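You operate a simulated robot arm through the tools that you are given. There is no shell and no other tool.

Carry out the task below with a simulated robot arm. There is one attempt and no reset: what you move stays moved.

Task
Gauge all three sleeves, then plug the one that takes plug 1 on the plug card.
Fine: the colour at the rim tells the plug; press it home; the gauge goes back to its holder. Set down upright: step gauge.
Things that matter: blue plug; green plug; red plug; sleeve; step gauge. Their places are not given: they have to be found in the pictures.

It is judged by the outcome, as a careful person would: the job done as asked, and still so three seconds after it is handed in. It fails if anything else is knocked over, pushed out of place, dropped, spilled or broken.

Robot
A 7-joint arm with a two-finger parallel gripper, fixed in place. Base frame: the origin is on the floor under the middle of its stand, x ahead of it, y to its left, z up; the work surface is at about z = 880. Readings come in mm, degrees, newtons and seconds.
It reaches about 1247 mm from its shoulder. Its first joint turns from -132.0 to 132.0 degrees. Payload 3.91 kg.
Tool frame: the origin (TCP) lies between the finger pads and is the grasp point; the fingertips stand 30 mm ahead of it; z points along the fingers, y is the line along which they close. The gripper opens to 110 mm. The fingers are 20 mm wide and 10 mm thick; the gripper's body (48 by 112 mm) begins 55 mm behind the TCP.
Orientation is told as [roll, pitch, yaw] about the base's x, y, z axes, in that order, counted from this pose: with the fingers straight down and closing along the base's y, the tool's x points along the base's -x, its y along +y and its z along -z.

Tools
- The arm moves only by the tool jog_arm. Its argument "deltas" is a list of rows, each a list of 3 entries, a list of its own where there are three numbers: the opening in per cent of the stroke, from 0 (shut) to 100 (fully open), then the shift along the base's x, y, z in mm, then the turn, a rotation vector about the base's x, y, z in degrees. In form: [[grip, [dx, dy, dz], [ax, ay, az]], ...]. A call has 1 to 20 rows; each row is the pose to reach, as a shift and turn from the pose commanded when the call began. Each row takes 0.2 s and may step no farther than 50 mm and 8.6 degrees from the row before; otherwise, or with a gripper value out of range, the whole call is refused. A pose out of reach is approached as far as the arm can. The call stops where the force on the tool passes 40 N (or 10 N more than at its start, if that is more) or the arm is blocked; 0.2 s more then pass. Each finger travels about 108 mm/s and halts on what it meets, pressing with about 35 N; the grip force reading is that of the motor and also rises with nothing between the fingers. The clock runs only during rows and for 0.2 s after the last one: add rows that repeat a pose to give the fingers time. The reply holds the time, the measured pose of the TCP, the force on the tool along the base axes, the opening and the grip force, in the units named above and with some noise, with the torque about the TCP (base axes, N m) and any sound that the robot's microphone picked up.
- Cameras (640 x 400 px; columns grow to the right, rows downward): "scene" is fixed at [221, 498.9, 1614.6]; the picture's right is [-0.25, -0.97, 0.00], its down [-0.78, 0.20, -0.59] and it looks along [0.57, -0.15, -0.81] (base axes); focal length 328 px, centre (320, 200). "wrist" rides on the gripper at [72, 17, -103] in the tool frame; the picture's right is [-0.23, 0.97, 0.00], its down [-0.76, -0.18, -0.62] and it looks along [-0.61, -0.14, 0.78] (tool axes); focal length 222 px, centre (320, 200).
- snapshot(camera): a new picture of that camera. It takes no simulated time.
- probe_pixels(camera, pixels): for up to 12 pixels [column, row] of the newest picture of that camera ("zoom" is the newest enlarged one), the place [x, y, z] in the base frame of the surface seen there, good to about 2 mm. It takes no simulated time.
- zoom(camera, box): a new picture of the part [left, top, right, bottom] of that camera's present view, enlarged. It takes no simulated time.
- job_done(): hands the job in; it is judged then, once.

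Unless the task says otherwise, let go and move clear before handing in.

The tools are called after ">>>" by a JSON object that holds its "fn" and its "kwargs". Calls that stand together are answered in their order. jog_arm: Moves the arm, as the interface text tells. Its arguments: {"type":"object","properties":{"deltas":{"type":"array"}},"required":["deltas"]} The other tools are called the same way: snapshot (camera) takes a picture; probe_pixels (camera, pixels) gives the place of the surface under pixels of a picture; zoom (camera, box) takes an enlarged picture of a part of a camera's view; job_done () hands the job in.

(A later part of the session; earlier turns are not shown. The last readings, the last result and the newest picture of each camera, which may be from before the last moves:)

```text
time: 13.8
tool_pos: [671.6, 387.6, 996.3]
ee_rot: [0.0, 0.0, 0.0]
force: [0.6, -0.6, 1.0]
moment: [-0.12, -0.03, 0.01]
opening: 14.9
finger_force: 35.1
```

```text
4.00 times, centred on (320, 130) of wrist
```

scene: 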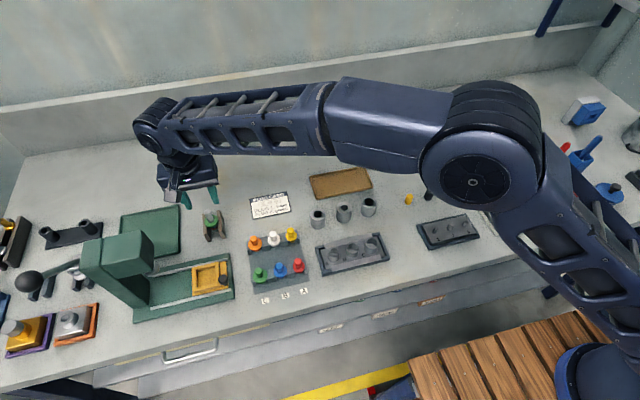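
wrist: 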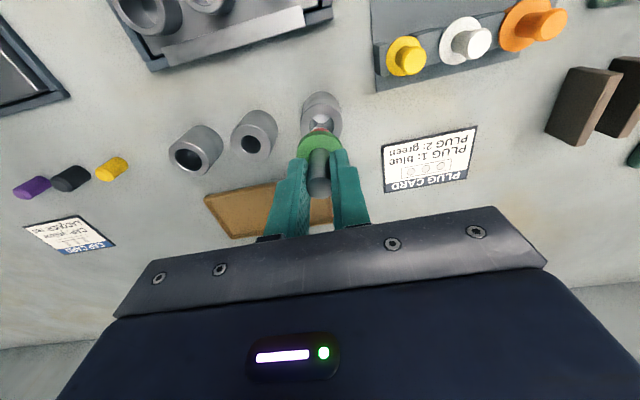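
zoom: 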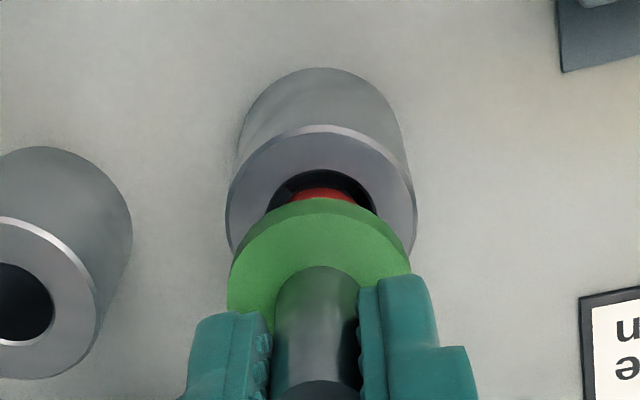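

The red section (256–382) is centred in the bore (246–391). I'll continue lowering in small steps until the gauge meets resistance.

>>> {"fn": "jog_arm", "kwargs": {"deltas": [[0, [0, 0, -2], [0, 0, 0]], [0, [0, 0, -4], [0, 0, 0]], [0, [0, 0, -6], [0, 0, 0]], [0, [0, 0, -8], [0, 0, 0]], [0, [0, 0, -10], [0, 0, 0]], [0, [0, 0, -10], [0, 0, 0]]]}}

>>> {"fn": "zoom", "kwargs": {"camera": "scene", "box": [303, 195, 333, 220]}}

>>> {"fn": "zoom", "kwargs": {"camera": "wrist", "box": [290, 80, 350, 180]}}

```text
time: 15.2
tool_pos: [671.9, 385.9, 986.3]
ee_rot: [0.0, 0.0, 0.0]
force: [-1.8, 3.3, 17.3]
moment: [0.24, -0.07, 0.01]
opening: 14.7
finger_force: 35.0
```

```text
16.00 times, centred on (318, 208) of scene
```

zoom: 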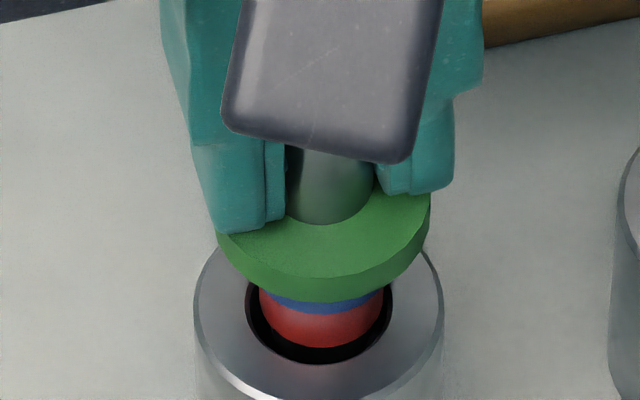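

```text
4.00 times, centred on (320, 130) of wrist
```

zoom: 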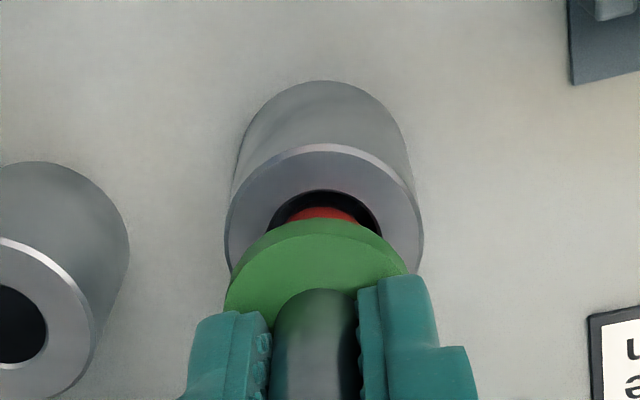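

The TCP went down 10 mm with 17 N of resistance, but the gauge hardly moved (red's lower edge stays at about y=347), so the handle slid in the fingers and something is stopping the gauge with red near the rim. I'll look closer before doing anything else.

>>> {"fn": "zoom", "kwargs": {"camera": "scene", "box": [309, 208, 327, 220]}}

>>> {"fn": "probe_pixels", "kwargs": {"camera": "zoom", "pixels": [[320, 80], [320, 130], [330, 170], [330, 200], [330, 232], [330, 250], [330, 264], [330, 285], [180, 180], [490, 160], [200, 170], [470, 150]]}}

>>> {"fn": "zoom", "kwargs": {"camera": "wrist", "box": [300, 115, 340, 140]}}

>>> {"fn": "probe_pixels", "kwargs": {"camera": "zoom", "pixels": [[310, 100], [310, 170], [325, 220], [325, 250], [325, 275], [325, 300], [200, 200], [450, 200]]}}

```text
16.00 times, centred on (318, 214) of scene
```

zoom: 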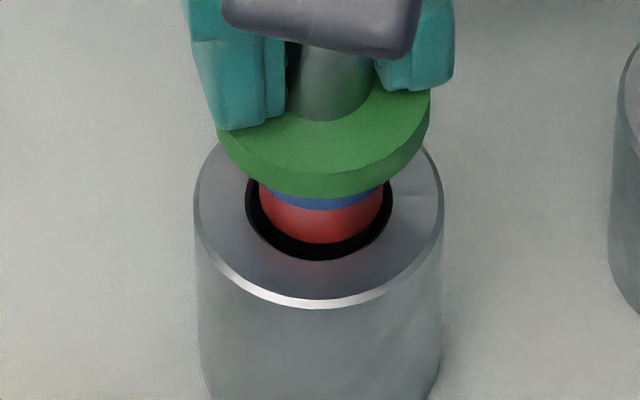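

```text
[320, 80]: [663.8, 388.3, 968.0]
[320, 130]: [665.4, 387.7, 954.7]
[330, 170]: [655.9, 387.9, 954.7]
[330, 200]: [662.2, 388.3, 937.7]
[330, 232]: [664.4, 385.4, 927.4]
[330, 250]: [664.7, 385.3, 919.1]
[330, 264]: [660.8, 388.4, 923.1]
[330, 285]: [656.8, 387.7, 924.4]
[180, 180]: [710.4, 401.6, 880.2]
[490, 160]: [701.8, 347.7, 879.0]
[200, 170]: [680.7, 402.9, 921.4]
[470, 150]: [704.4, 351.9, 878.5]
```

```text
16.00 times, centred on (320, 128) of wrist
```

zoom: 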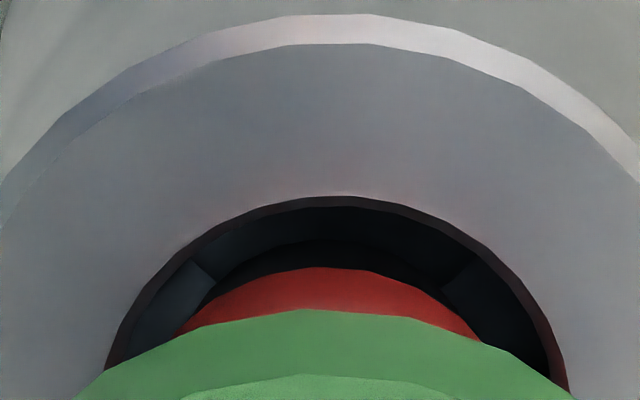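

```text
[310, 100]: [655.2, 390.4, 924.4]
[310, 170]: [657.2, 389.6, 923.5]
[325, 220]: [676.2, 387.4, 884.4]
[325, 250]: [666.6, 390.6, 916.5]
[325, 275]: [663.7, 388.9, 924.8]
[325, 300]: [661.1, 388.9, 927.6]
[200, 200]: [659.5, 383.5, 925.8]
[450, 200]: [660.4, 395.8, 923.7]
```

Probes put the red lower edge at about z=924 (rim level) and the flange top at z≈955 with the fingertips just above it, though a dark gap shows around red. I'll lift the gauge out to inspect its shape and the bore before concluding anything.

>>> {"fn": "jog_arm", "kwargs": {"deltas": [[0, [0, 0, 5], [0, 0, 0]], [0, [0, 0, 15], [0, 0, 0]], [0, [0, 0, 25], [0, 0, 0]], [0, [0, 0, 40], [0, 0, 0]], [0, [0, 0, 40], [0, 0, 0]]]}}

>>> {"fn": "zoom", "kwargs": {"camera": "scene", "box": [300, 190, 336, 220]}}

>>> {"fn": "zoom", "kwargs": {"camera": "wrist", "box": [240, 80, 360, 180]}}

>>> {"fn": "zoom", "kwargs": {"camera": "wrist", "box": [300, 95, 340, 120]}}

```text
time: 16.4
tool_pos: [671.1, 384.6, 1026.5]
ee_rot: [0.0, 0.0, 0.1]
force: [0.0, 1.5, -1.5]
moment: [0.05, -0.02, 0.02]
opening: 14.8
finger_force: 34.7
```

```text
13.33 times, centred on (318, 205) of scene
```

zoom: 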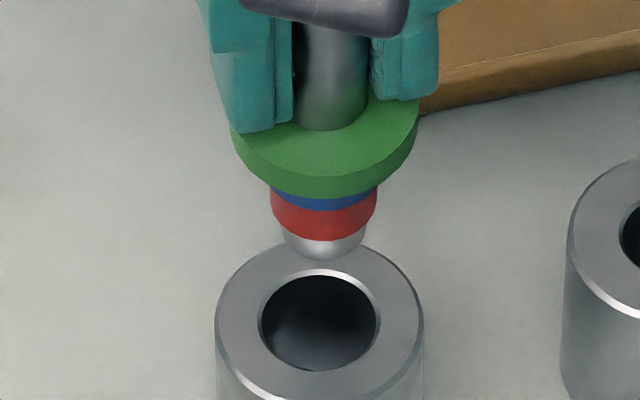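

```text
4.00 times, centred on (300, 130) of wrist
```

zoom: 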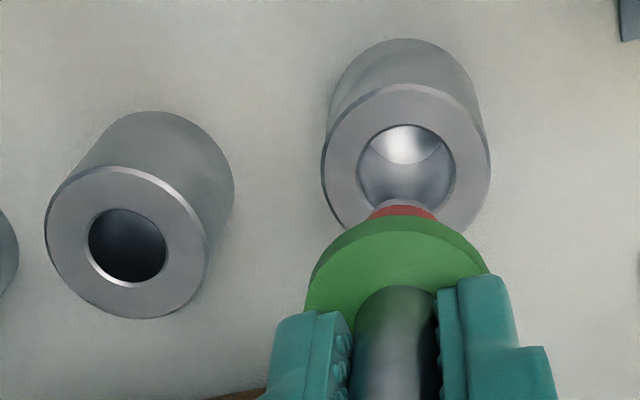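

```text
16.00 times, centred on (320, 108) of wrist
```

zoom: 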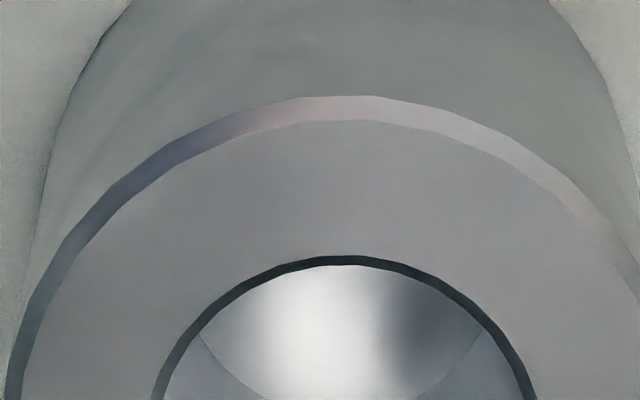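

Clear now: the bore is deep (floor far down), so red had only caught on the +x side of the rim — the gap on the −x side was ~3.2 mm, meaning the gauge sat ~2 mm too far in +x, and it is now ~0.7 mm off in −y. I'll shift (−2, +0.7) and lower to just short of the previous contact.

>>> {"fn": "jog_arm", "kwargs": {"deltas": [[0, [-2, 0.7, 0], [0, 0, 0]], [0, [-2, 0.7, -12], [0, 0, 0]], [0, [-2, 0.7, -24], [0, 0, 0]], [0, [-2, 0.7, -34], [0, 0, 0]], [0, [-2, 0.7, -37], [0, 0, 0]], [0, [-2, 0.7, -37], [0, 0, 0]]]}}

>>> {"fn": "zoom", "kwargs": {"camera": "scene", "box": [303, 198, 333, 223]}}

>>> {"fn": "zoom", "kwargs": {"camera": "wrist", "box": [300, 115, 340, 140]}}

```text
time: 17.8
tool_pos: [670.3, 387.2, 989.9]
ee_rot: [0.0, 0.0, 0.0]
force: [0.2, -0.2, -1.3]
moment: [0.0, 0.0, 0.0]
opening: 15.0
finger_force: 34.7
```

```text
16.00 times, centred on (318, 210) of scene
```

zoom: 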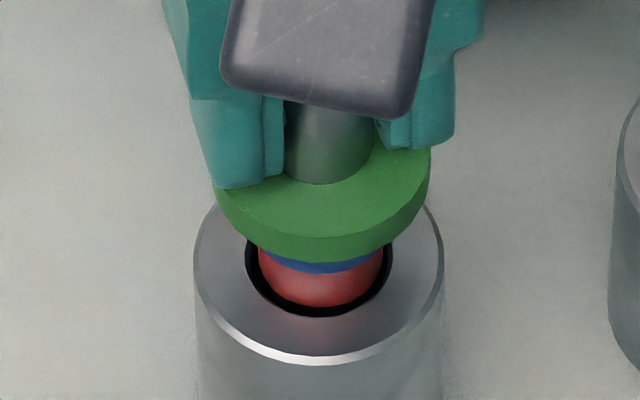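

```text
16.00 times, centred on (320, 128) of wrist
```

zoom: 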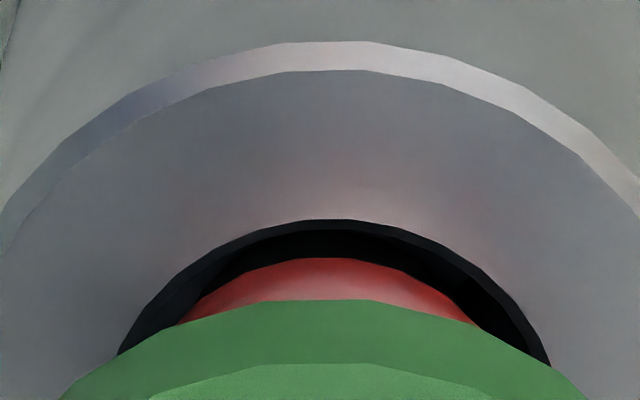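

The gap around red is now even (wrist: ~30 px ≈1.6 mm on the −x side; scene: red 258–384 in bore 246–392). I'll nudge slightly and lower step by step.

>>> {"fn": "jog_arm", "kwargs": {"deltas": [[0, [-0.4, 0.3, -1], [0, 0, 0]], [0, [-0.4, 0.3, -3], [0, 0, 0]], [0, [-0.4, 0.3, -5], [0, 0, 0]], [0, [-0.4, 0.3, -7], [0, 0, 0]], [0, [-0.4, 0.3, -7], [0, 0, 0]]]}}

>>> {"fn": "zoom", "kwargs": {"camera": "scene", "box": [303, 198, 333, 223]}}

>>> {"fn": "zoom", "kwargs": {"camera": "wrist", "box": [300, 115, 340, 140]}}

```text
time: 19.0
tool_pos: [668.8, 388.6, 982.0]
ee_rot: [0.0, 0.0, 0.0]
force: [-0.8, 0.1, -1.5]
moment: [0.01, 0.0, 0.04]
opening: 15.0
finger_force: 35.1
```

```text
16.00 times, centred on (318, 210) of scene
```

zoom: 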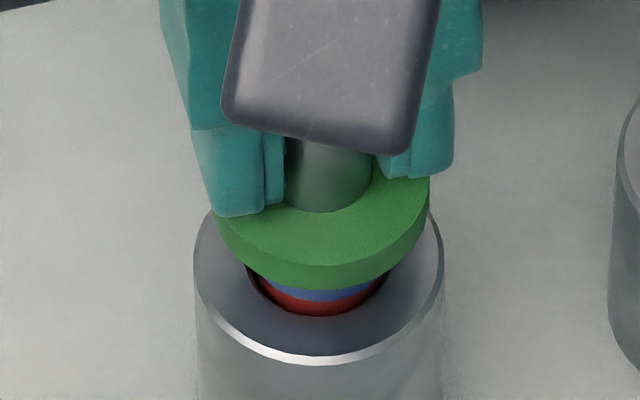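

```text
16.00 times, centred on (320, 128) of wrist
```

zoom: 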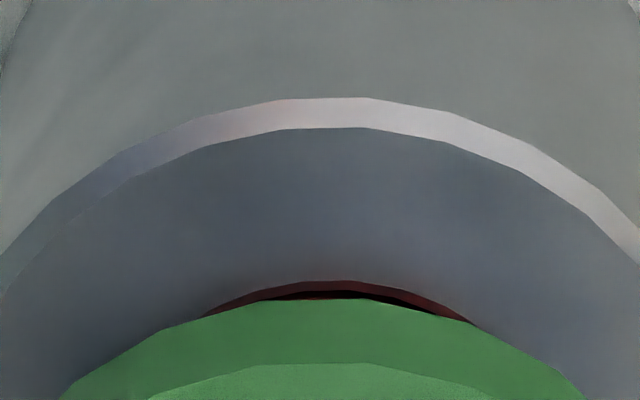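

Red is now inside the bore with no resistance. I'll keep lowering until a step stops it.

>>> {"fn": "jog_arm", "kwargs": {"deltas": [[0, [0, 0, -2], [0, 0, 0]], [0, [0, 0, -4], [0, 0, 0]], [0, [0, 0, -6], [0, 0, 0]], [0, [0, 0, -6], [0, 0, 0]]]}}

>>> {"fn": "zoom", "kwargs": {"camera": "scene", "box": [303, 198, 333, 223]}}

>>> {"fn": "zoom", "kwargs": {"camera": "wrist", "box": [290, 80, 350, 180]}}

```text
time: 20.0
tool_pos: [668.9, 387.8, 977.0]
ee_rot: [0.1, -0.1, 0.0]
force: [-3.2, -2.8, 12.7]
moment: [-0.14, 0.26, -0.03]
opening: 14.9
finger_force: 35.2
```

```text
16.00 times, centred on (318, 210) of scene
```

zoom: 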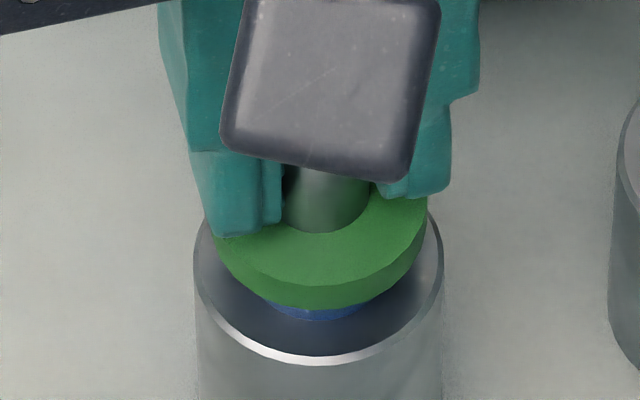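

```text
4.00 times, centred on (320, 130) of wrist
```

zoom: 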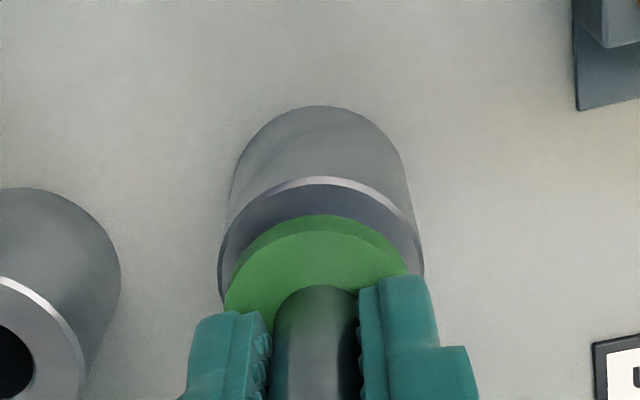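

The gauge stopped at TCP z≈977 with 12.7 N and blue now sits at the rim, covering the bore edge. I'll zoom to confirm that blue truly overlaps the rim rather than just catching on one side.

>>> {"fn": "zoom", "kwargs": {"camera": "scene", "box": [311, 211, 325, 220]}}

>>> {"fn": "zoom", "kwargs": {"camera": "wrist", "box": [300, 120, 340, 145]}}

```text
16.00 times, centred on (318, 216) of scene
```

zoom: 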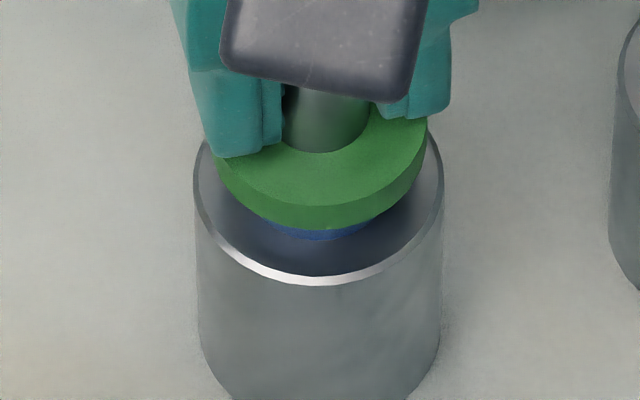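

```text
16.00 times, centred on (320, 132) of wrist
```

zoom: 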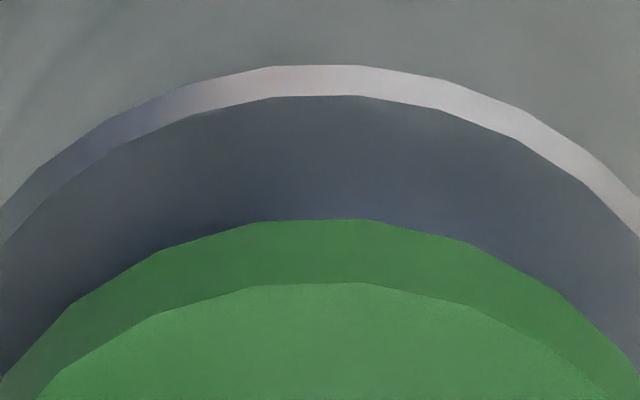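

Blue's lower edge covers the bore edge fully with red inside, so the left sleeve reads blue. I'll lift straight out and move to the middle sleeve, hovering to check alignment.

>>> {"fn": "jog_arm", "kwargs": {"deltas": [[0, [0, 0, 5], [0, 0, 0]], [0, [0, 0, 15], [0, 0, 0]], [0, [0, 0, 30], [0, 0, 0]], [0, [0, 0, 45], [0, 0, 0]], [0, [0, 0, 50], [0, 0, 0]], [0, [1.3, -35, 50], [0, 0, 0]], [0, [2.6, -70.7, 50], [0, 0, 0]], [0, [2.6, -70.7, 50], [0, 0, 0]], [0, [2.6, -70.7, 38], [0, 0, 0]], [0, [2.6, -70.7, 38], [0, 0, 0]]]}}

>>> {"fn": "zoom", "kwargs": {"camera": "scene", "box": [329, 188, 359, 213]}}

>>> {"fn": "zoom", "kwargs": {"camera": "wrist", "box": [290, 80, 350, 180]}}

>>> {"fn": "snapshot", "kwargs": {"camera": "scene"}}

```text
time: 22.2
tool_pos: [672.9, 317.4, 1014.9]
ee_rot: [0.0, 0.0, 0.0]
force: [0.0, 0.5, -0.8]
moment: [0.0, 0.01, 0.02]
opening: 15.1
finger_force: 35.0
```

```text
16.00 times, centred on (344, 200) of scene
```

zoom: 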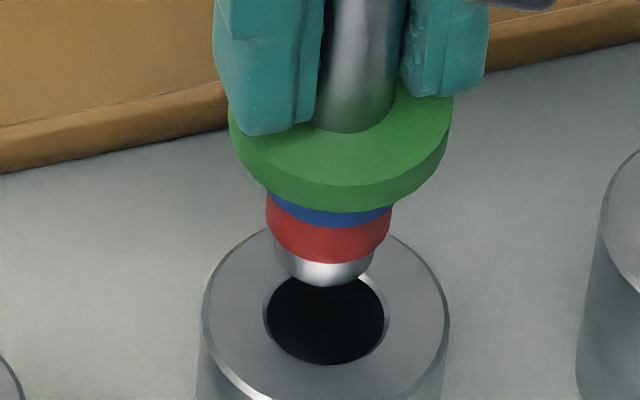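

```text
4.00 times, centred on (320, 130) of wrist
```

zoom: 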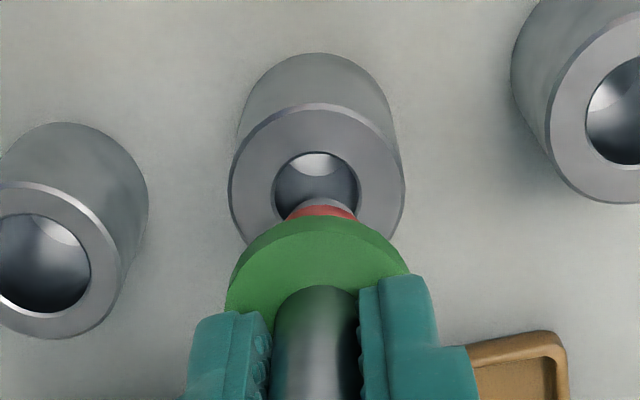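

```text
taken
```

scene: 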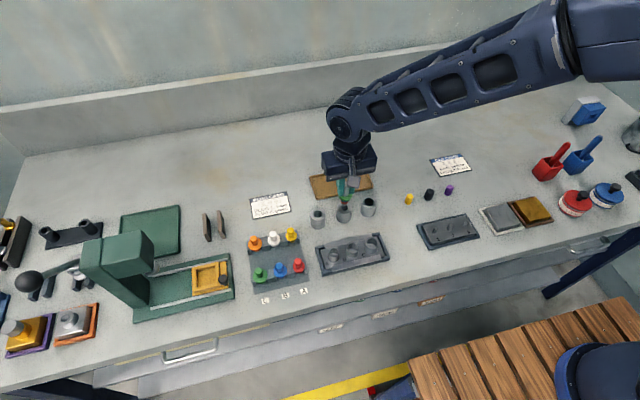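

Middle sleeve: the scene and wrist views show the gauge about 0.7 mm too far in +y and roughly 2 mm too far in +x. I'll correct and lower so the tip is near the rim, then check.

>>> {"fn": "jog_arm", "kwargs": {"deltas": [[0, [-1.9, -0.7, 0], [0, 0, 0]], [0, [-1.9, -0.7, -6], [0, 0, 0]], [0, [-1.9, -0.7, -12], [0, 0, 0]], [0, [-1.9, -0.7, -12], [0, 0, 0]]]}}

>>> {"fn": "zoom", "kwargs": {"camera": "scene", "box": [329, 192, 359, 217]}}

>>> {"fn": "zoom", "kwargs": {"camera": "wrist", "box": [300, 110, 340, 135]}}

```text
time: 23.2
tool_pos: [670.7, 317.3, 1002.3]
ee_rot: [0.0, 0.1, 0.0]
force: [-0.6, 0.4, -0.6]
moment: [0.01, -0.01, -0.01]
opening: 14.7
finger_force: 35.0
```

```text
16.00 times, centred on (344, 204) of scene
```

zoom: 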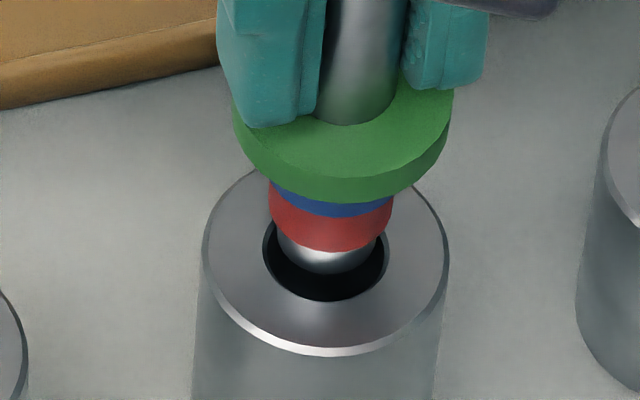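

```text
16.00 times, centred on (320, 122) of wrist
```

zoom: 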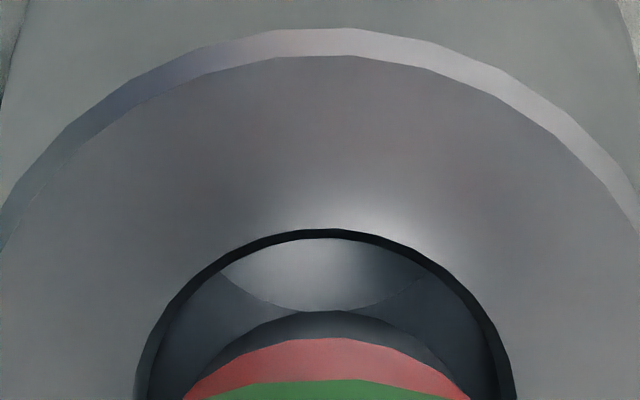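

Laterally the tip (277–377) is centred on the bore (263–388); a slight −x nudge seems still needed. I'll nudge −0.6 mm and lower the tip into the bore.

>>> {"fn": "jog_arm", "kwargs": {"deltas": [[0, [-0.6, 0, -3], [0, 0, 0]], [0, [-0.6, 0, -6], [0, 0, 0]], [0, [-0.6, 0, -9], [0, 0, 0]], [0, [-0.6, 0, -9], [0, 0, 0]]]}}

>>> {"fn": "zoom", "kwargs": {"camera": "scene", "box": [329, 192, 359, 217]}}

>>> {"fn": "zoom", "kwargs": {"camera": "wrist", "box": [300, 115, 340, 140]}}

```text
time: 24.2
tool_pos: [670.2, 317.4, 992.9]
ee_rot: [0.0, 0.0, -0.1]
force: [-0.7, -0.6, -0.8]
moment: [0.06, 0.04, -0.02]
opening: 14.9
finger_force: 34.5
```

```text
16.00 times, centred on (344, 204) of scene
```

zoom: 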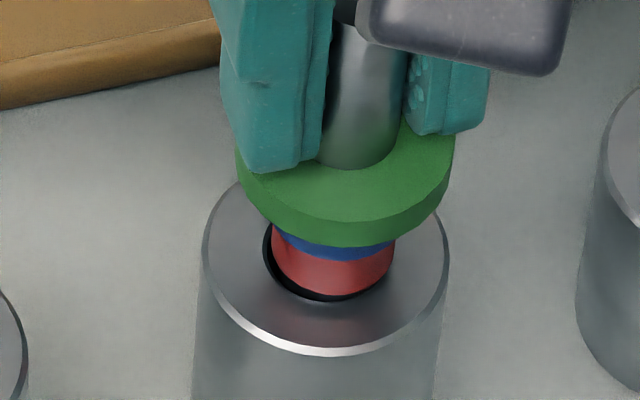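

```text
16.00 times, centred on (320, 128) of wrist
```

zoom: 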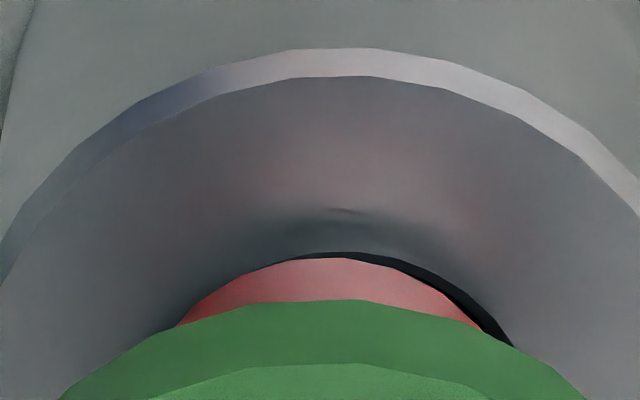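

Red is about 0.7 mm too far in −y (dark gap on the left in the scene, right in the wrist view). I'll correct by +0.6 mm in y and lower until contact.

>>> {"fn": "jog_arm", "kwargs": {"deltas": [[0, [0, 0.6, 0], [0, 0, 0]], [0, [0, 0.6, -2], [0, 0, 0]], [0, [0, 0.6, -4], [0, 0, 0]], [0, [0, 0.6, -6], [0, 0, 0]], [0, [0, 0.6, -8], [0, 0, 0]], [0, [0, 0.6, -8], [0, 0, 0]]]}}

>>> {"fn": "zoom", "kwargs": {"camera": "scene", "box": [329, 192, 359, 217]}}

>>> {"fn": "zoom", "kwargs": {"camera": "wrist", "box": [300, 115, 340, 140]}}

```text
time: 25.6
tool_pos: [670.0, 317.8, 986.6]
ee_rot: [0.1, -0.1, 0.0]
force: [3.5, -1.3, 24.9]
moment: [-0.12, 0.01, 0.02]
opening: 15.1
finger_force: 35.1
```

```text
16.00 times, centred on (344, 204) of scene
```

zoom: 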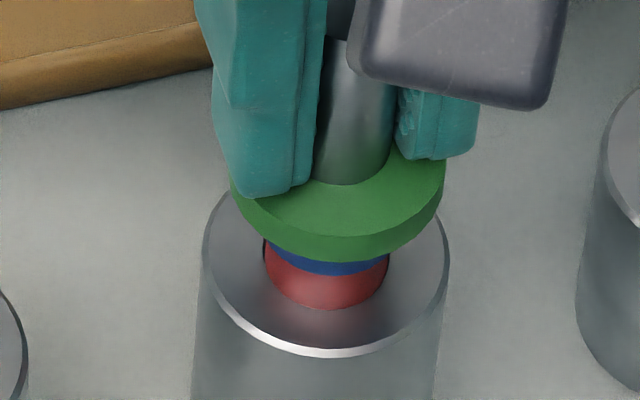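

```text
16.00 times, centred on (320, 128) of wrist
```

zoom: 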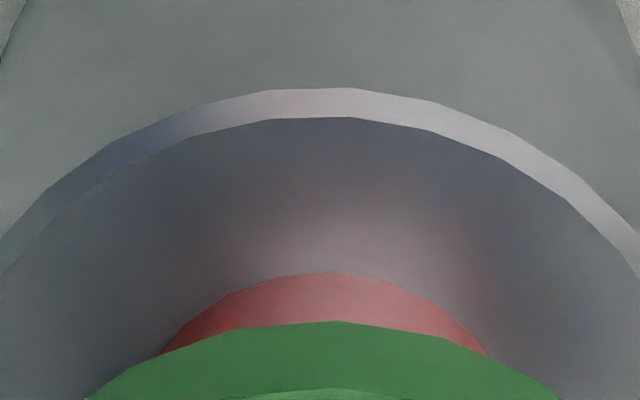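

The gauge stops at TCP z≈986.6 with ~25 N and red (263–390) fully covers the bore (263–388): the middle sleeve reads red. To be sure it's not just an off-centre catch, I'll back off slightly, shift +1 mm in x and press lightly again.

>>> {"fn": "jog_arm", "kwargs": {"deltas": [[0, [0, 0, 3], [0, 0, 0]], [0, [1.2, 0, 3], [0, 0, 0]], [0, [1.2, 0, 1], [0, 0, 0]], [0, [1.2, 0, 0], [0, 0, 0]], [0, [1.2, 0, -1], [0, 0, 0]], [0, [1.2, 0, -1], [0, 0, 0]]]}}

>>> {"fn": "zoom", "kwargs": {"camera": "scene", "box": [329, 192, 359, 217]}}

>>> {"fn": "zoom", "kwargs": {"camera": "wrist", "box": [300, 115, 340, 140]}}

```text
time: 27.0
tool_pos: [671.6, 317.2, 985.6]
ee_rot: [0.0, -0.1, 0.0]
force: [-1.3, -3.5, 23.8]
moment: [-0.15, 0.26, 0.03]
opening: 15.1
finger_force: 35.3
```

```text
16.00 times, centred on (344, 204) of scene
```

zoom: 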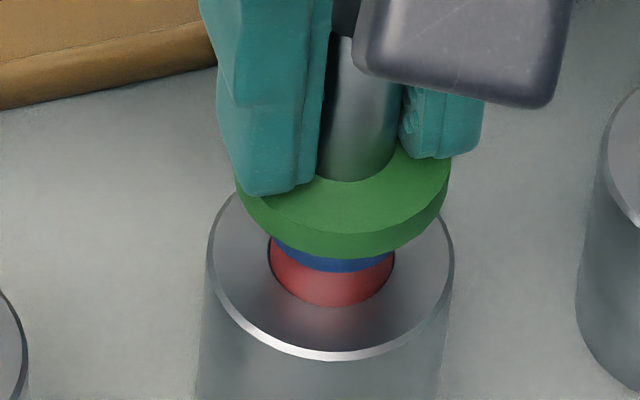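

```text
16.00 times, centred on (320, 128) of wrist
```

zoom: 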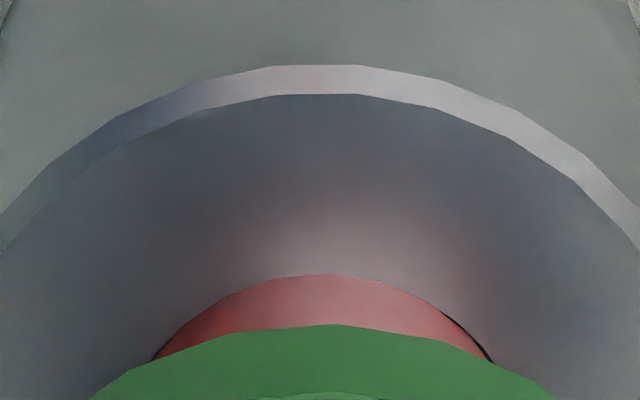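

Red again seats exactly on the rim (thin ring around it), so middle = red is confirmed. I'll lift out and hover over the right sleeve.

>>> {"fn": "jog_arm", "kwargs": {"deltas": [[0, [0, 0, 4], [0, 0, 0]], [0, [0, 0, 10], [0, 0, 0]], [0, [0, 0, 20], [0, 0, 0]], [0, [0, 0, 35], [0, 0, 0]], [0, [0, 0, 42], [0, 0, 0]], [0, [0.6, -34, 42], [0, 0, 0]], [0, [1.2, -67.5, 42], [0, 0, 0]], [0, [1.2, -67.5, 42], [0, 0, 0]], [0, [1.2, -67.5, 30], [0, 0, 0]], [0, [1.2, -67.5, 22], [0, 0, 0]], [0, [1.2, -67.5, 22], [0, 0, 0]]]}}

>>> {"fn": "zoom", "kwargs": {"camera": "scene", "box": [354, 186, 384, 211]}}

>>> {"fn": "zoom", "kwargs": {"camera": "wrist", "box": [300, 110, 340, 135]}}

>>> {"fn": "snapshot", "kwargs": {"camera": "wrist"}}

```text
time: 29.4
tool_pos: [671.8, 249.5, 1004.6]
ee_rot: [0.1, 0.1, 0.0]
force: [0.0, 0.7, -1.6]
moment: [-0.03, -0.01, 0.0]
opening: 15.0
finger_force: 35.0
```

```text
16.00 times, centred on (369, 198) of scene
```

zoom: 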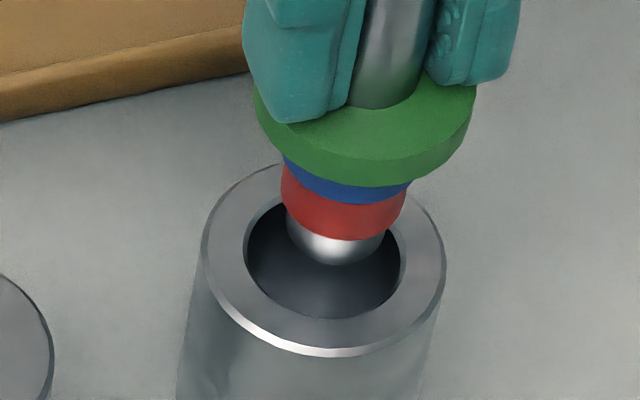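

```text
16.00 times, centred on (320, 122) of wrist
```

zoom: 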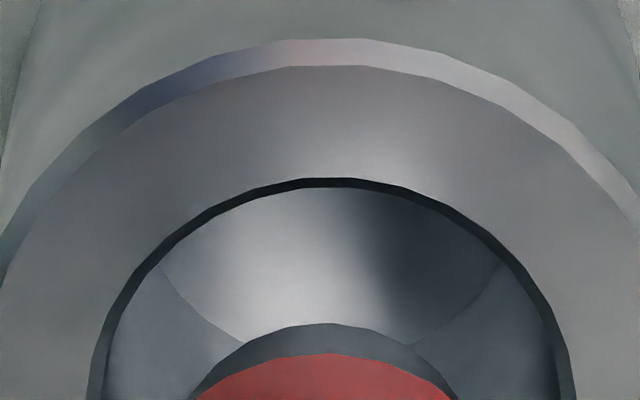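

```text
taken
```

wrist: 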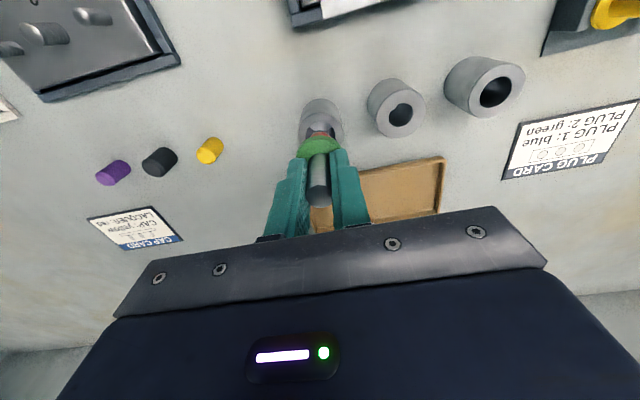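

Right sleeve: bore (243–405) is large; after perspective the gauge is ~0.8 mm too far in −y. I'll correct and lower the tip and red toward the rim, then check.

>>> {"fn": "jog_arm", "kwargs": {"deltas": [[0, [0, 0.8, -3], [0, 0, 0]], [0, [0, 0.8, -7], [0, 0, 0]], [0, [0, 0.8, -11], [0, 0, 0]], [0, [0, 0.8, -14], [0, 0, 0]], [0, [0, 0.8, -14], [0, 0, 0]]]}}

>>> {"fn": "zoom", "kwargs": {"camera": "scene", "box": [354, 186, 384, 211]}}

>>> {"fn": "zoom", "kwargs": {"camera": "wrist", "box": [300, 115, 340, 140]}}

```text
time: 30.6
tool_pos: [672.0, 251.5, 991.8]
ee_rot: [0.1, 0.0, 0.0]
force: [-1.0, -0.5, -2.3]
moment: [0.0, 0.0, 0.02]
opening: 15.1
finger_force: 34.6
```

```text
16.00 times, centred on (369, 198) of scene
```

zoom: 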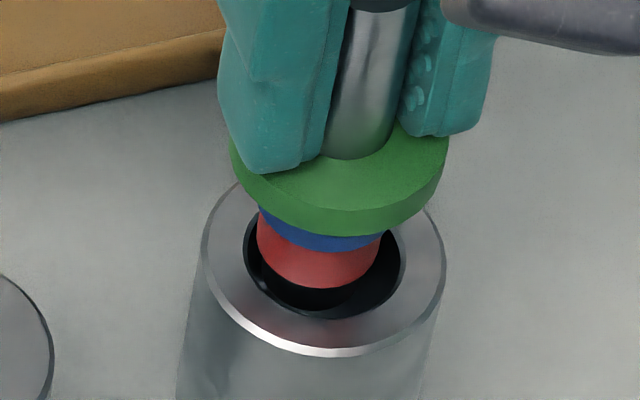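

```text
16.00 times, centred on (320, 128) of wrist
```

zoom: 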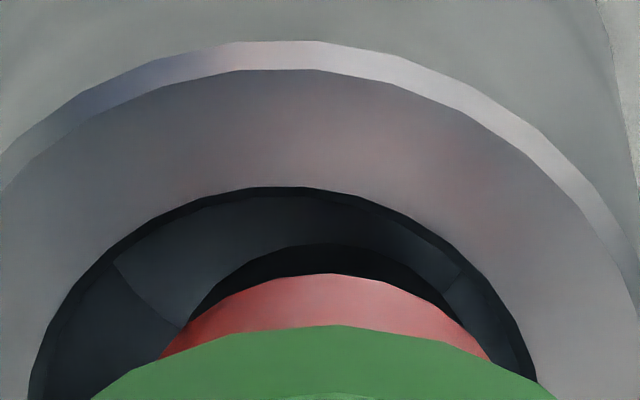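

The gauge overshot to +y by ~1.4 mm (wrist: red centre 324 vs bore 285; x looks right). I'll shift back and lower until red is just entering.

>>> {"fn": "jog_arm", "kwargs": {"deltas": [[0, [0, -1.4, 0], [0, 0, 0]], [0, [0, -1.4, -3], [0, 0, 0]], [0, [0, -1.4, -6], [0, 0, 0]], [0, [0, -1.4, -8], [0, 0, 0]], [0, [0, -1.4, -8], [0, 0, 0]]]}}

>>> {"fn": "zoom", "kwargs": {"camera": "scene", "box": [354, 186, 384, 211]}}

>>> {"fn": "zoom", "kwargs": {"camera": "wrist", "box": [300, 115, 340, 140]}}

```text
time: 31.8
tool_pos: [671.0, 248.5, 983.0]
ee_rot: [0.0, 0.0, 0.0]
force: [0.6, -0.6, -0.4]
moment: [-0.01, 0.0, 0.03]
opening: 15.1
finger_force: 35.1
```

```text
16.00 times, centred on (369, 198) of scene
```

zoom: 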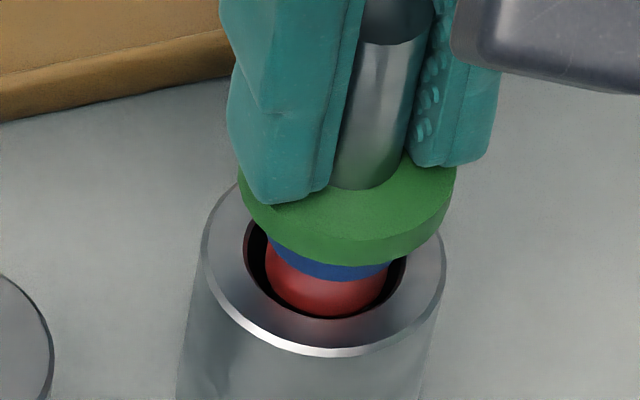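

```text
16.00 times, centred on (320, 128) of wrist
```

zoom: 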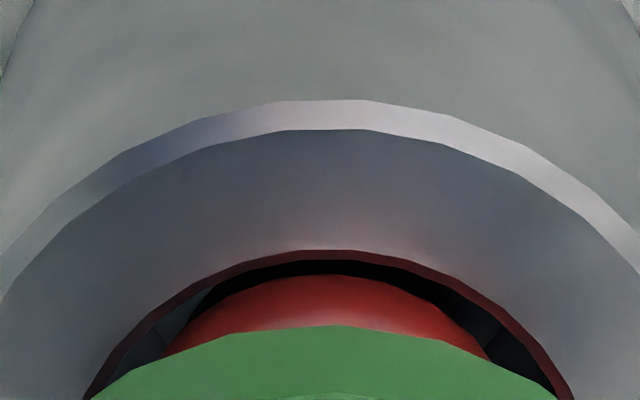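

Now y is aligned (bore centre 328, red 327.5), but the gauge looks ~1 mm too far in −x. I'll shift +0.9 mm in x and lower so blue is just above the rim.

>>> {"fn": "jog_arm", "kwargs": {"deltas": [[0, [0.9, 0, 0], [0, 0, 0]], [0, [0.9, 0, -2], [0, 0, 0]], [0, [0.9, 0, -4], [0, 0, 0]], [0, [0.9, 0, -4], [0, 0, 0]]]}}

>>> {"fn": "zoom", "kwargs": {"camera": "scene", "box": [354, 186, 384, 211]}}

>>> {"fn": "zoom", "kwargs": {"camera": "wrist", "box": [300, 115, 340, 140]}}

```text
time: 32.8
tool_pos: [671.8, 249.6, 979.7]
ee_rot: [0.1, 0.0, 0.0]
force: [0.3, 0.0, -2.3]
moment: [-0.01, 0.01, 0.03]
opening: 15.0
finger_force: 35.2
```

```text
16.00 times, centred on (369, 198) of scene
```

zoom: 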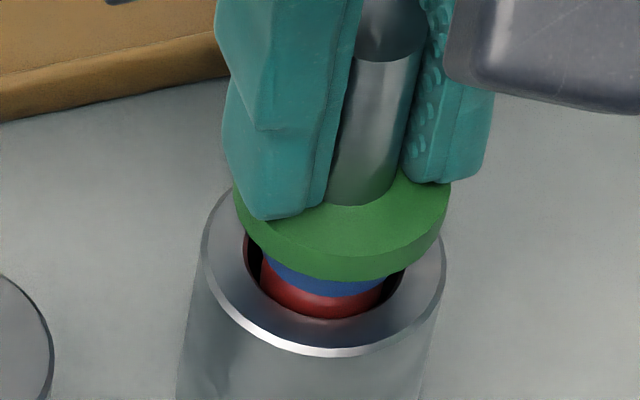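

```text
16.00 times, centred on (320, 128) of wrist
```

zoom: 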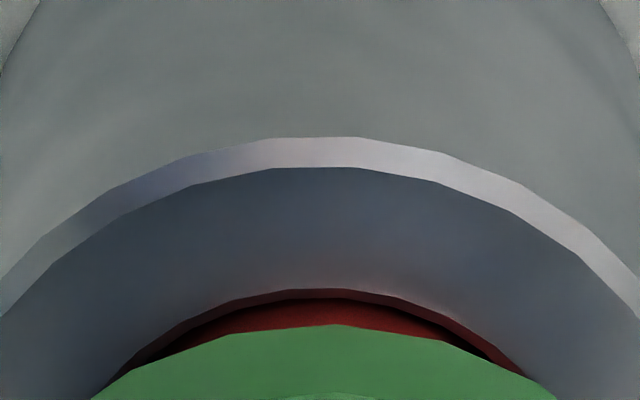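

Blue is centred over the bore with clearance around it. Continuing down slowly until something stops it.

>>> {"fn": "jog_arm", "kwargs": {"deltas": [[0, [0, -0.2, -2], [0, 0, 0]], [0, [0, -0.2, -4], [0, 0, 0]], [0, [0, -0.2, -6], [0, 0, 0]], [0, [0, -0.2, -8], [0, 0, 0]], [0, [0, -0.2, -8], [0, 0, 0]]]}}

>>> {"fn": "zoom", "kwargs": {"camera": "scene", "box": [354, 186, 384, 211]}}

>>> {"fn": "zoom", "kwargs": {"camera": "wrist", "box": [290, 80, 350, 180]}}

```text
time: 34.0
tool_pos: [671.0, 249.1, 974.0]
ee_rot: [0.0, -0.1, 0.1]
force: [-3.5, 0.7, 15.9]
moment: [0.12, 0.32, -0.01]
opening: 15.1
finger_force: 35.2
```

```text
16.00 times, centred on (369, 198) of scene
```

zoom: 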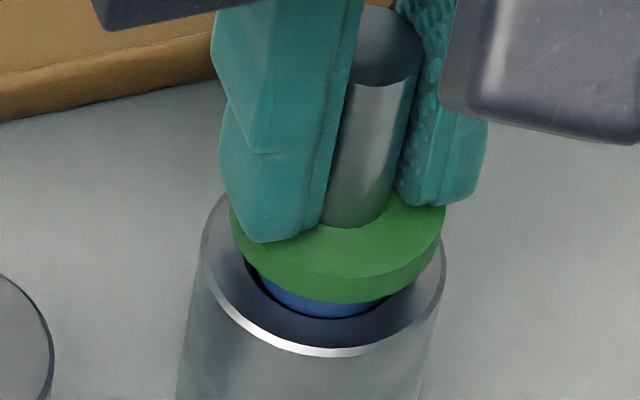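

```text
4.00 times, centred on (320, 130) of wrist
```

zoom: 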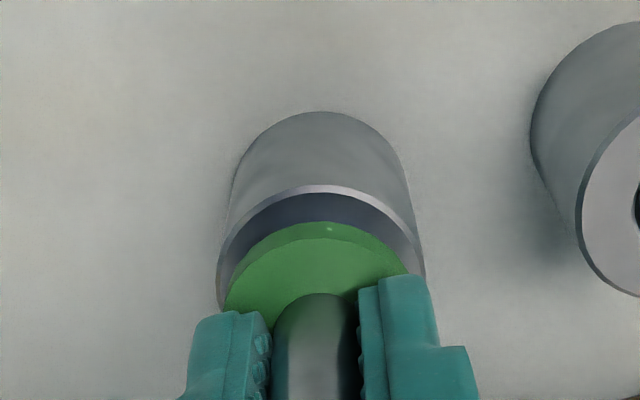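

It stopped at TCP z≈974 with 16 N; black gaps show left and right of blue but its −x edge sits right on the bore edge (y≈318), so it's catching on the −x side. I'll back off 2 mm, shift +1 mm in x and lower again.

>>> {"fn": "jog_arm", "kwargs": {"deltas": [[0, [0, 0, 4], [0, 0, 0]], [0, [1.0, 0, 4], [0, 0, 0]], [0, [1.0, 0, 4], [0, 0, 0]]]}}

>>> {"fn": "zoom", "kwargs": {"camera": "scene", "box": [354, 186, 384, 211]}}

>>> {"fn": "zoom", "kwargs": {"camera": "wrist", "box": [300, 115, 340, 140]}}

```text
time: 34.8
tool_pos: [673.8, 247.8, 975.2]
ee_rot: [0.0, 0.0, 0.0]
force: [0.5, 0.0, -1.1]
moment: [0.02, 0.0, 0.02]
opening: 14.9
finger_force: 34.8
```

```text
16.00 times, centred on (369, 198) of scene
```

zoom: 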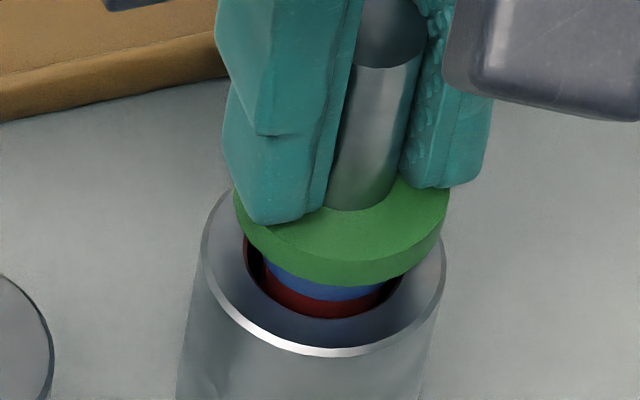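

```text
16.00 times, centred on (320, 128) of wrist
```

zoom: 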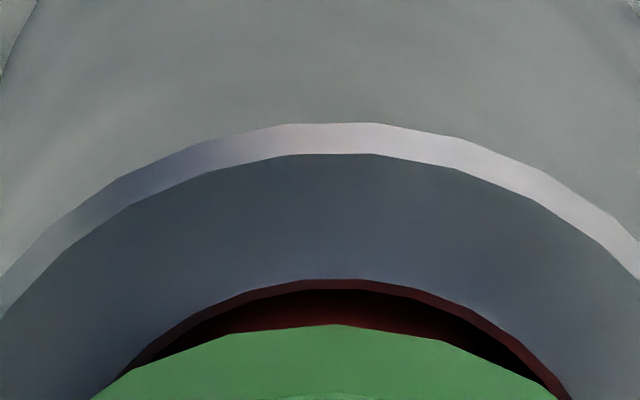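

Now there's clearance on the −x side too; the gauge is ~0.4 mm low in y. I'll nudge and lower again.

>>> {"fn": "jog_arm", "kwargs": {"deltas": [[0, [0, 0.5, -1], [0, 0, 0]], [0, [0, 0.5, -3], [0, 0, 0]], [0, [0, 0.5, -5], [0, 0, 0]], [0, [0, 0.5, -7], [0, 0, 0]], [0, [0, 0.5, -7], [0, 0, 0]]]}}

>>> {"fn": "zoom", "kwargs": {"camera": "scene", "box": [354, 186, 384, 211]}}

>>> {"fn": "zoom", "kwargs": {"camera": "wrist", "box": [300, 115, 340, 140]}}

```text
time: 36.0
tool_pos: [674.0, 248.1, 969.5]
ee_rot: [0.0, 0.0, 0.0]
force: [0.3, 0.0, -0.6]
moment: [0.01, 0.01, 0.0]
opening: 15.1
finger_force: 35.1
```

```text
16.00 times, centred on (369, 198) of scene
```

zoom: 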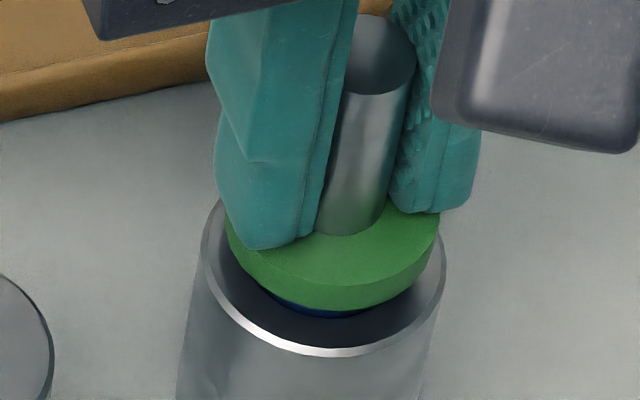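

```text
16.00 times, centred on (320, 128) of wrist
```

zoom: 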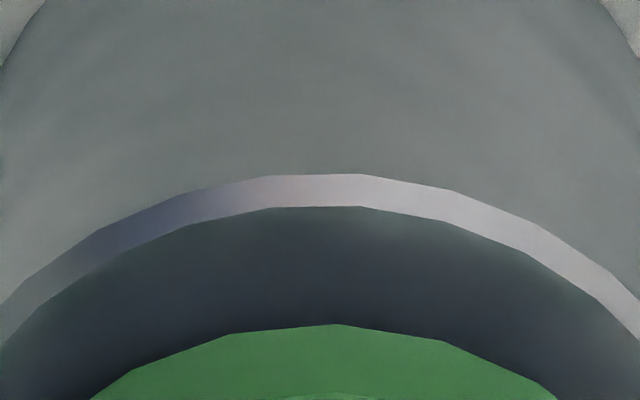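

No resistance at z≈969.5 and blue is now inside the bore. Continuing down until the green flange meets the rim.

>>> {"fn": "jog_arm", "kwargs": {"deltas": [[0, [0, 0, -2], [0, 0, 0]], [0, [0, 0, -4], [0, 0, 0]], [0, [0, 0, -6], [0, 0, 0]], [0, [0, 0, -8], [0, 0, 0]], [0, [0, 0, -8], [0, 0, 0]]]}}

>>> {"fn": "zoom", "kwargs": {"camera": "scene", "box": [354, 186, 384, 211]}}

>>> {"fn": "zoom", "kwargs": {"camera": "wrist", "box": [290, 80, 350, 180]}}

```text
time: 37.2
tool_pos: [673.7, 249.7, 961.6]
ee_rot: [0.0, 0.0, -0.1]
force: [-0.8, -0.8, 6.4]
moment: [-0.05, 0.21, 0.01]
opening: 14.9
finger_force: 34.9
```

```text
16.00 times, centred on (369, 198) of scene
```

zoom: 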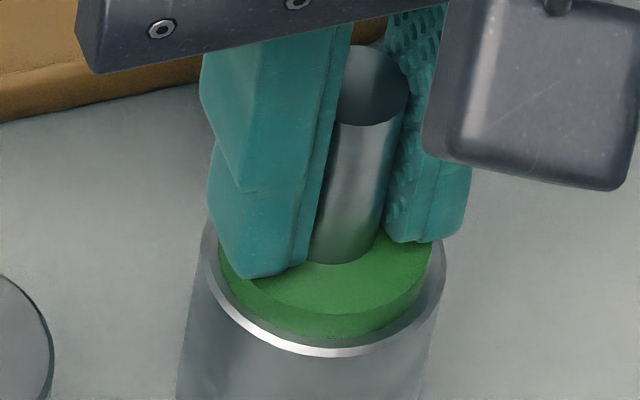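

```text
4.00 times, centred on (320, 130) of wrist
```

zoom: 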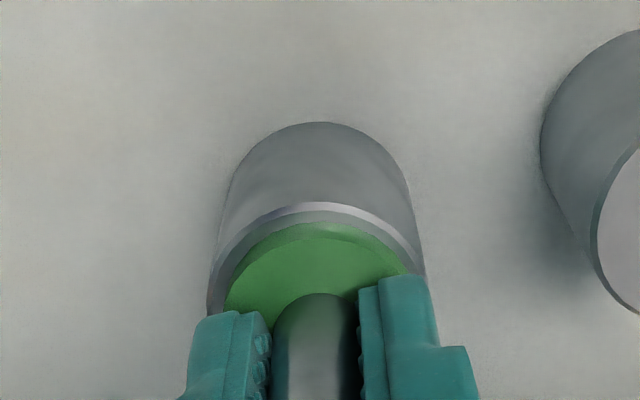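

The green flange now rests on the rim of the right sleeve (TCP z≈961.6, 6 N): right = green. I'll lift out and raise the gauge high so the scene camera can see the band diameters more side-on, to double-check the left sleeve's blue reading.

>>> {"fn": "jog_arm", "kwargs": {"deltas": [[0, [0, 0, 4], [0, 0, 0]], [0, [0, 0, 12], [0, 0, 0]], [0, [0, 0, 25], [0, 0, 0]], [0, [0, 0, 40], [0, 0, 0]], [0, [0, 0, 55], [0, 0, 0]], [0, [0, 0, 55], [0, 0, 0]]]}}

>>> {"fn": "snapshot", "kwargs": {"camera": "scene"}}

>>> {"fn": "snapshot", "kwargs": {"camera": "wrist"}}

```text
time: 38.6
tool_pos: [673.7, 250.2, 1017.0]
ee_rot: [-0.1, 0.0, 0.0]
force: [0.2, -1.3, -1.6]
moment: [0.02, 0.0, 0.02]
opening: 15.0
finger_force: 35.7
```

```text
taken
```

scene: 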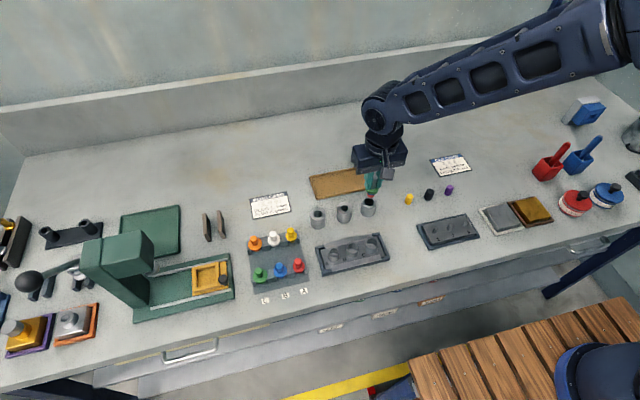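

```text
taken
```

wrist: 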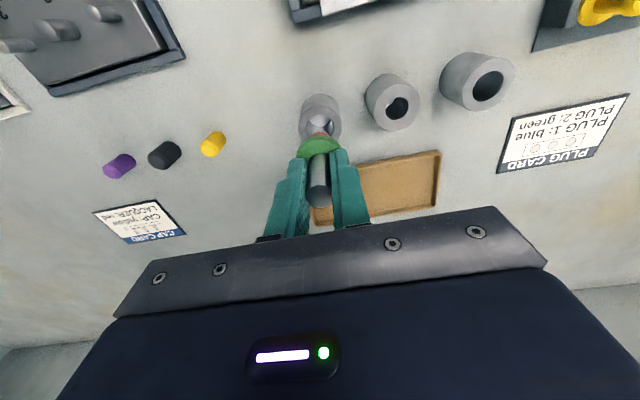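

The gauge is clear of the sleeve. I'll raise it further for a side-on view in the scene camera.

>>> {"fn": "jog_arm", "kwargs": {"deltas": [[0, [0, 10, 40], [0, 0, 0]], [0, [0, 25, 80], [0, 0, 0]], [0, [0, 40, 120], [0, 0, 0]], [0, [0, 55, 160], [0, 0, 0]], [0, [0, 70, 200], [0, 0, 0]], [0, [0, 80, 230], [0, 0, 0]], [0, [0, 80, 230], [0, 0, 0]]]}}

>>> {"fn": "snapshot", "kwargs": {"camera": "scene"}}

```text
time: 40.2
tool_pos: [675.4, 333.2, 1247.9]
ee_rot: [0.0, 0.1, 0.0]
force: [0.1, -0.1, -0.3]
moment: [-0.03, 0.02, -0.01]
opening: 14.8
finger_force: 35.0
```

```text
taken
```

scene: 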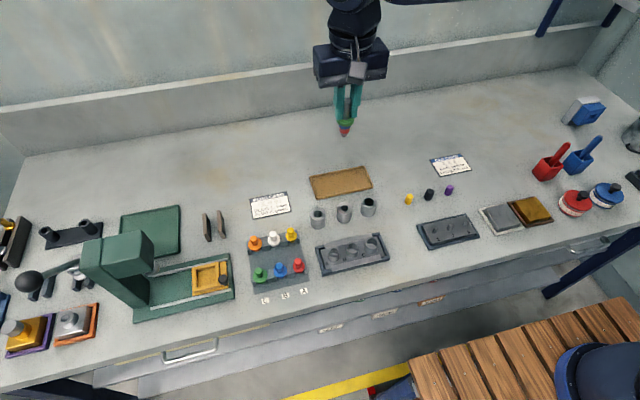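

>>> {"fn": "zoom", "kwargs": {"camera": "scene", "box": [330, 112, 360, 142]}}

>>> {"fn": "zoom", "kwargs": {"camera": "scene", "box": [303, 200, 333, 230]}}

>>> {"fn": "zoom", "kwargs": {"camera": "scene", "box": [329, 195, 359, 225]}}

>>> {"fn": "zoom", "kwargs": {"camera": "scene", "box": [354, 190, 384, 220]}}

```text
13.33 times, centred on (345, 127) of scene
```

zoom: 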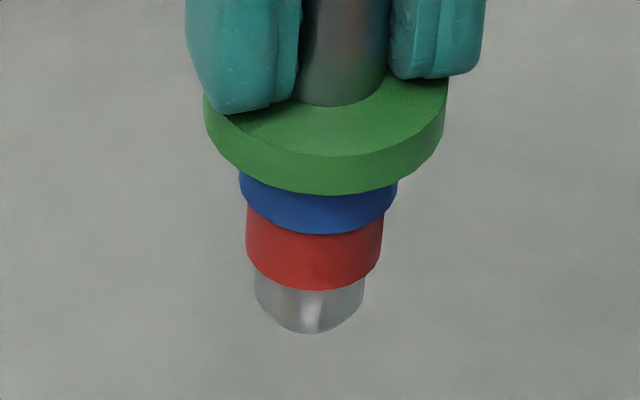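

```text
13.33 times, centred on (318, 215) of scene
```

zoom: 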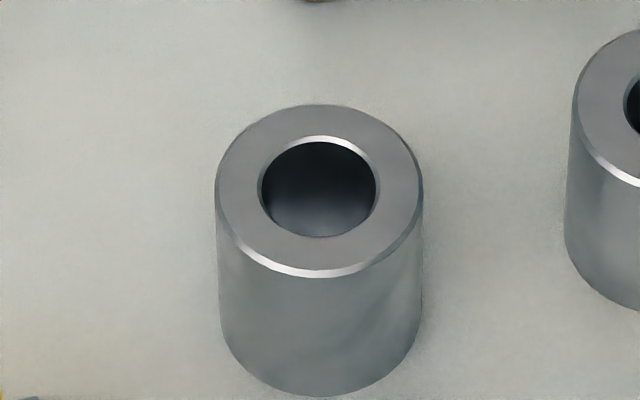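

```text
13.33 times, centred on (344, 210) of scene
```

zoom: 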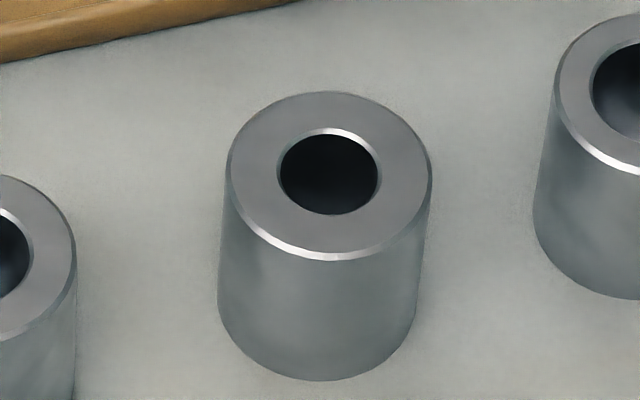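

```text
13.33 times, centred on (369, 205) of scene
```

zoom: 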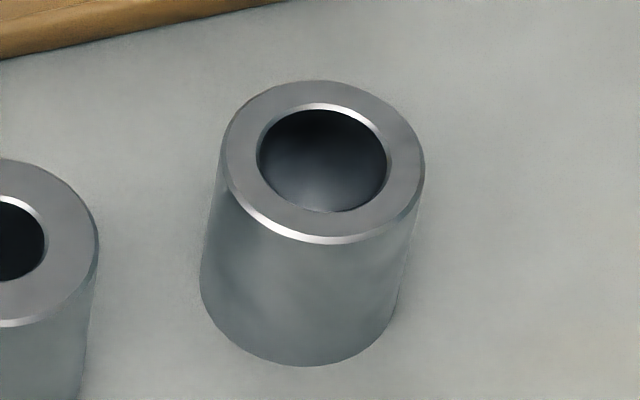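

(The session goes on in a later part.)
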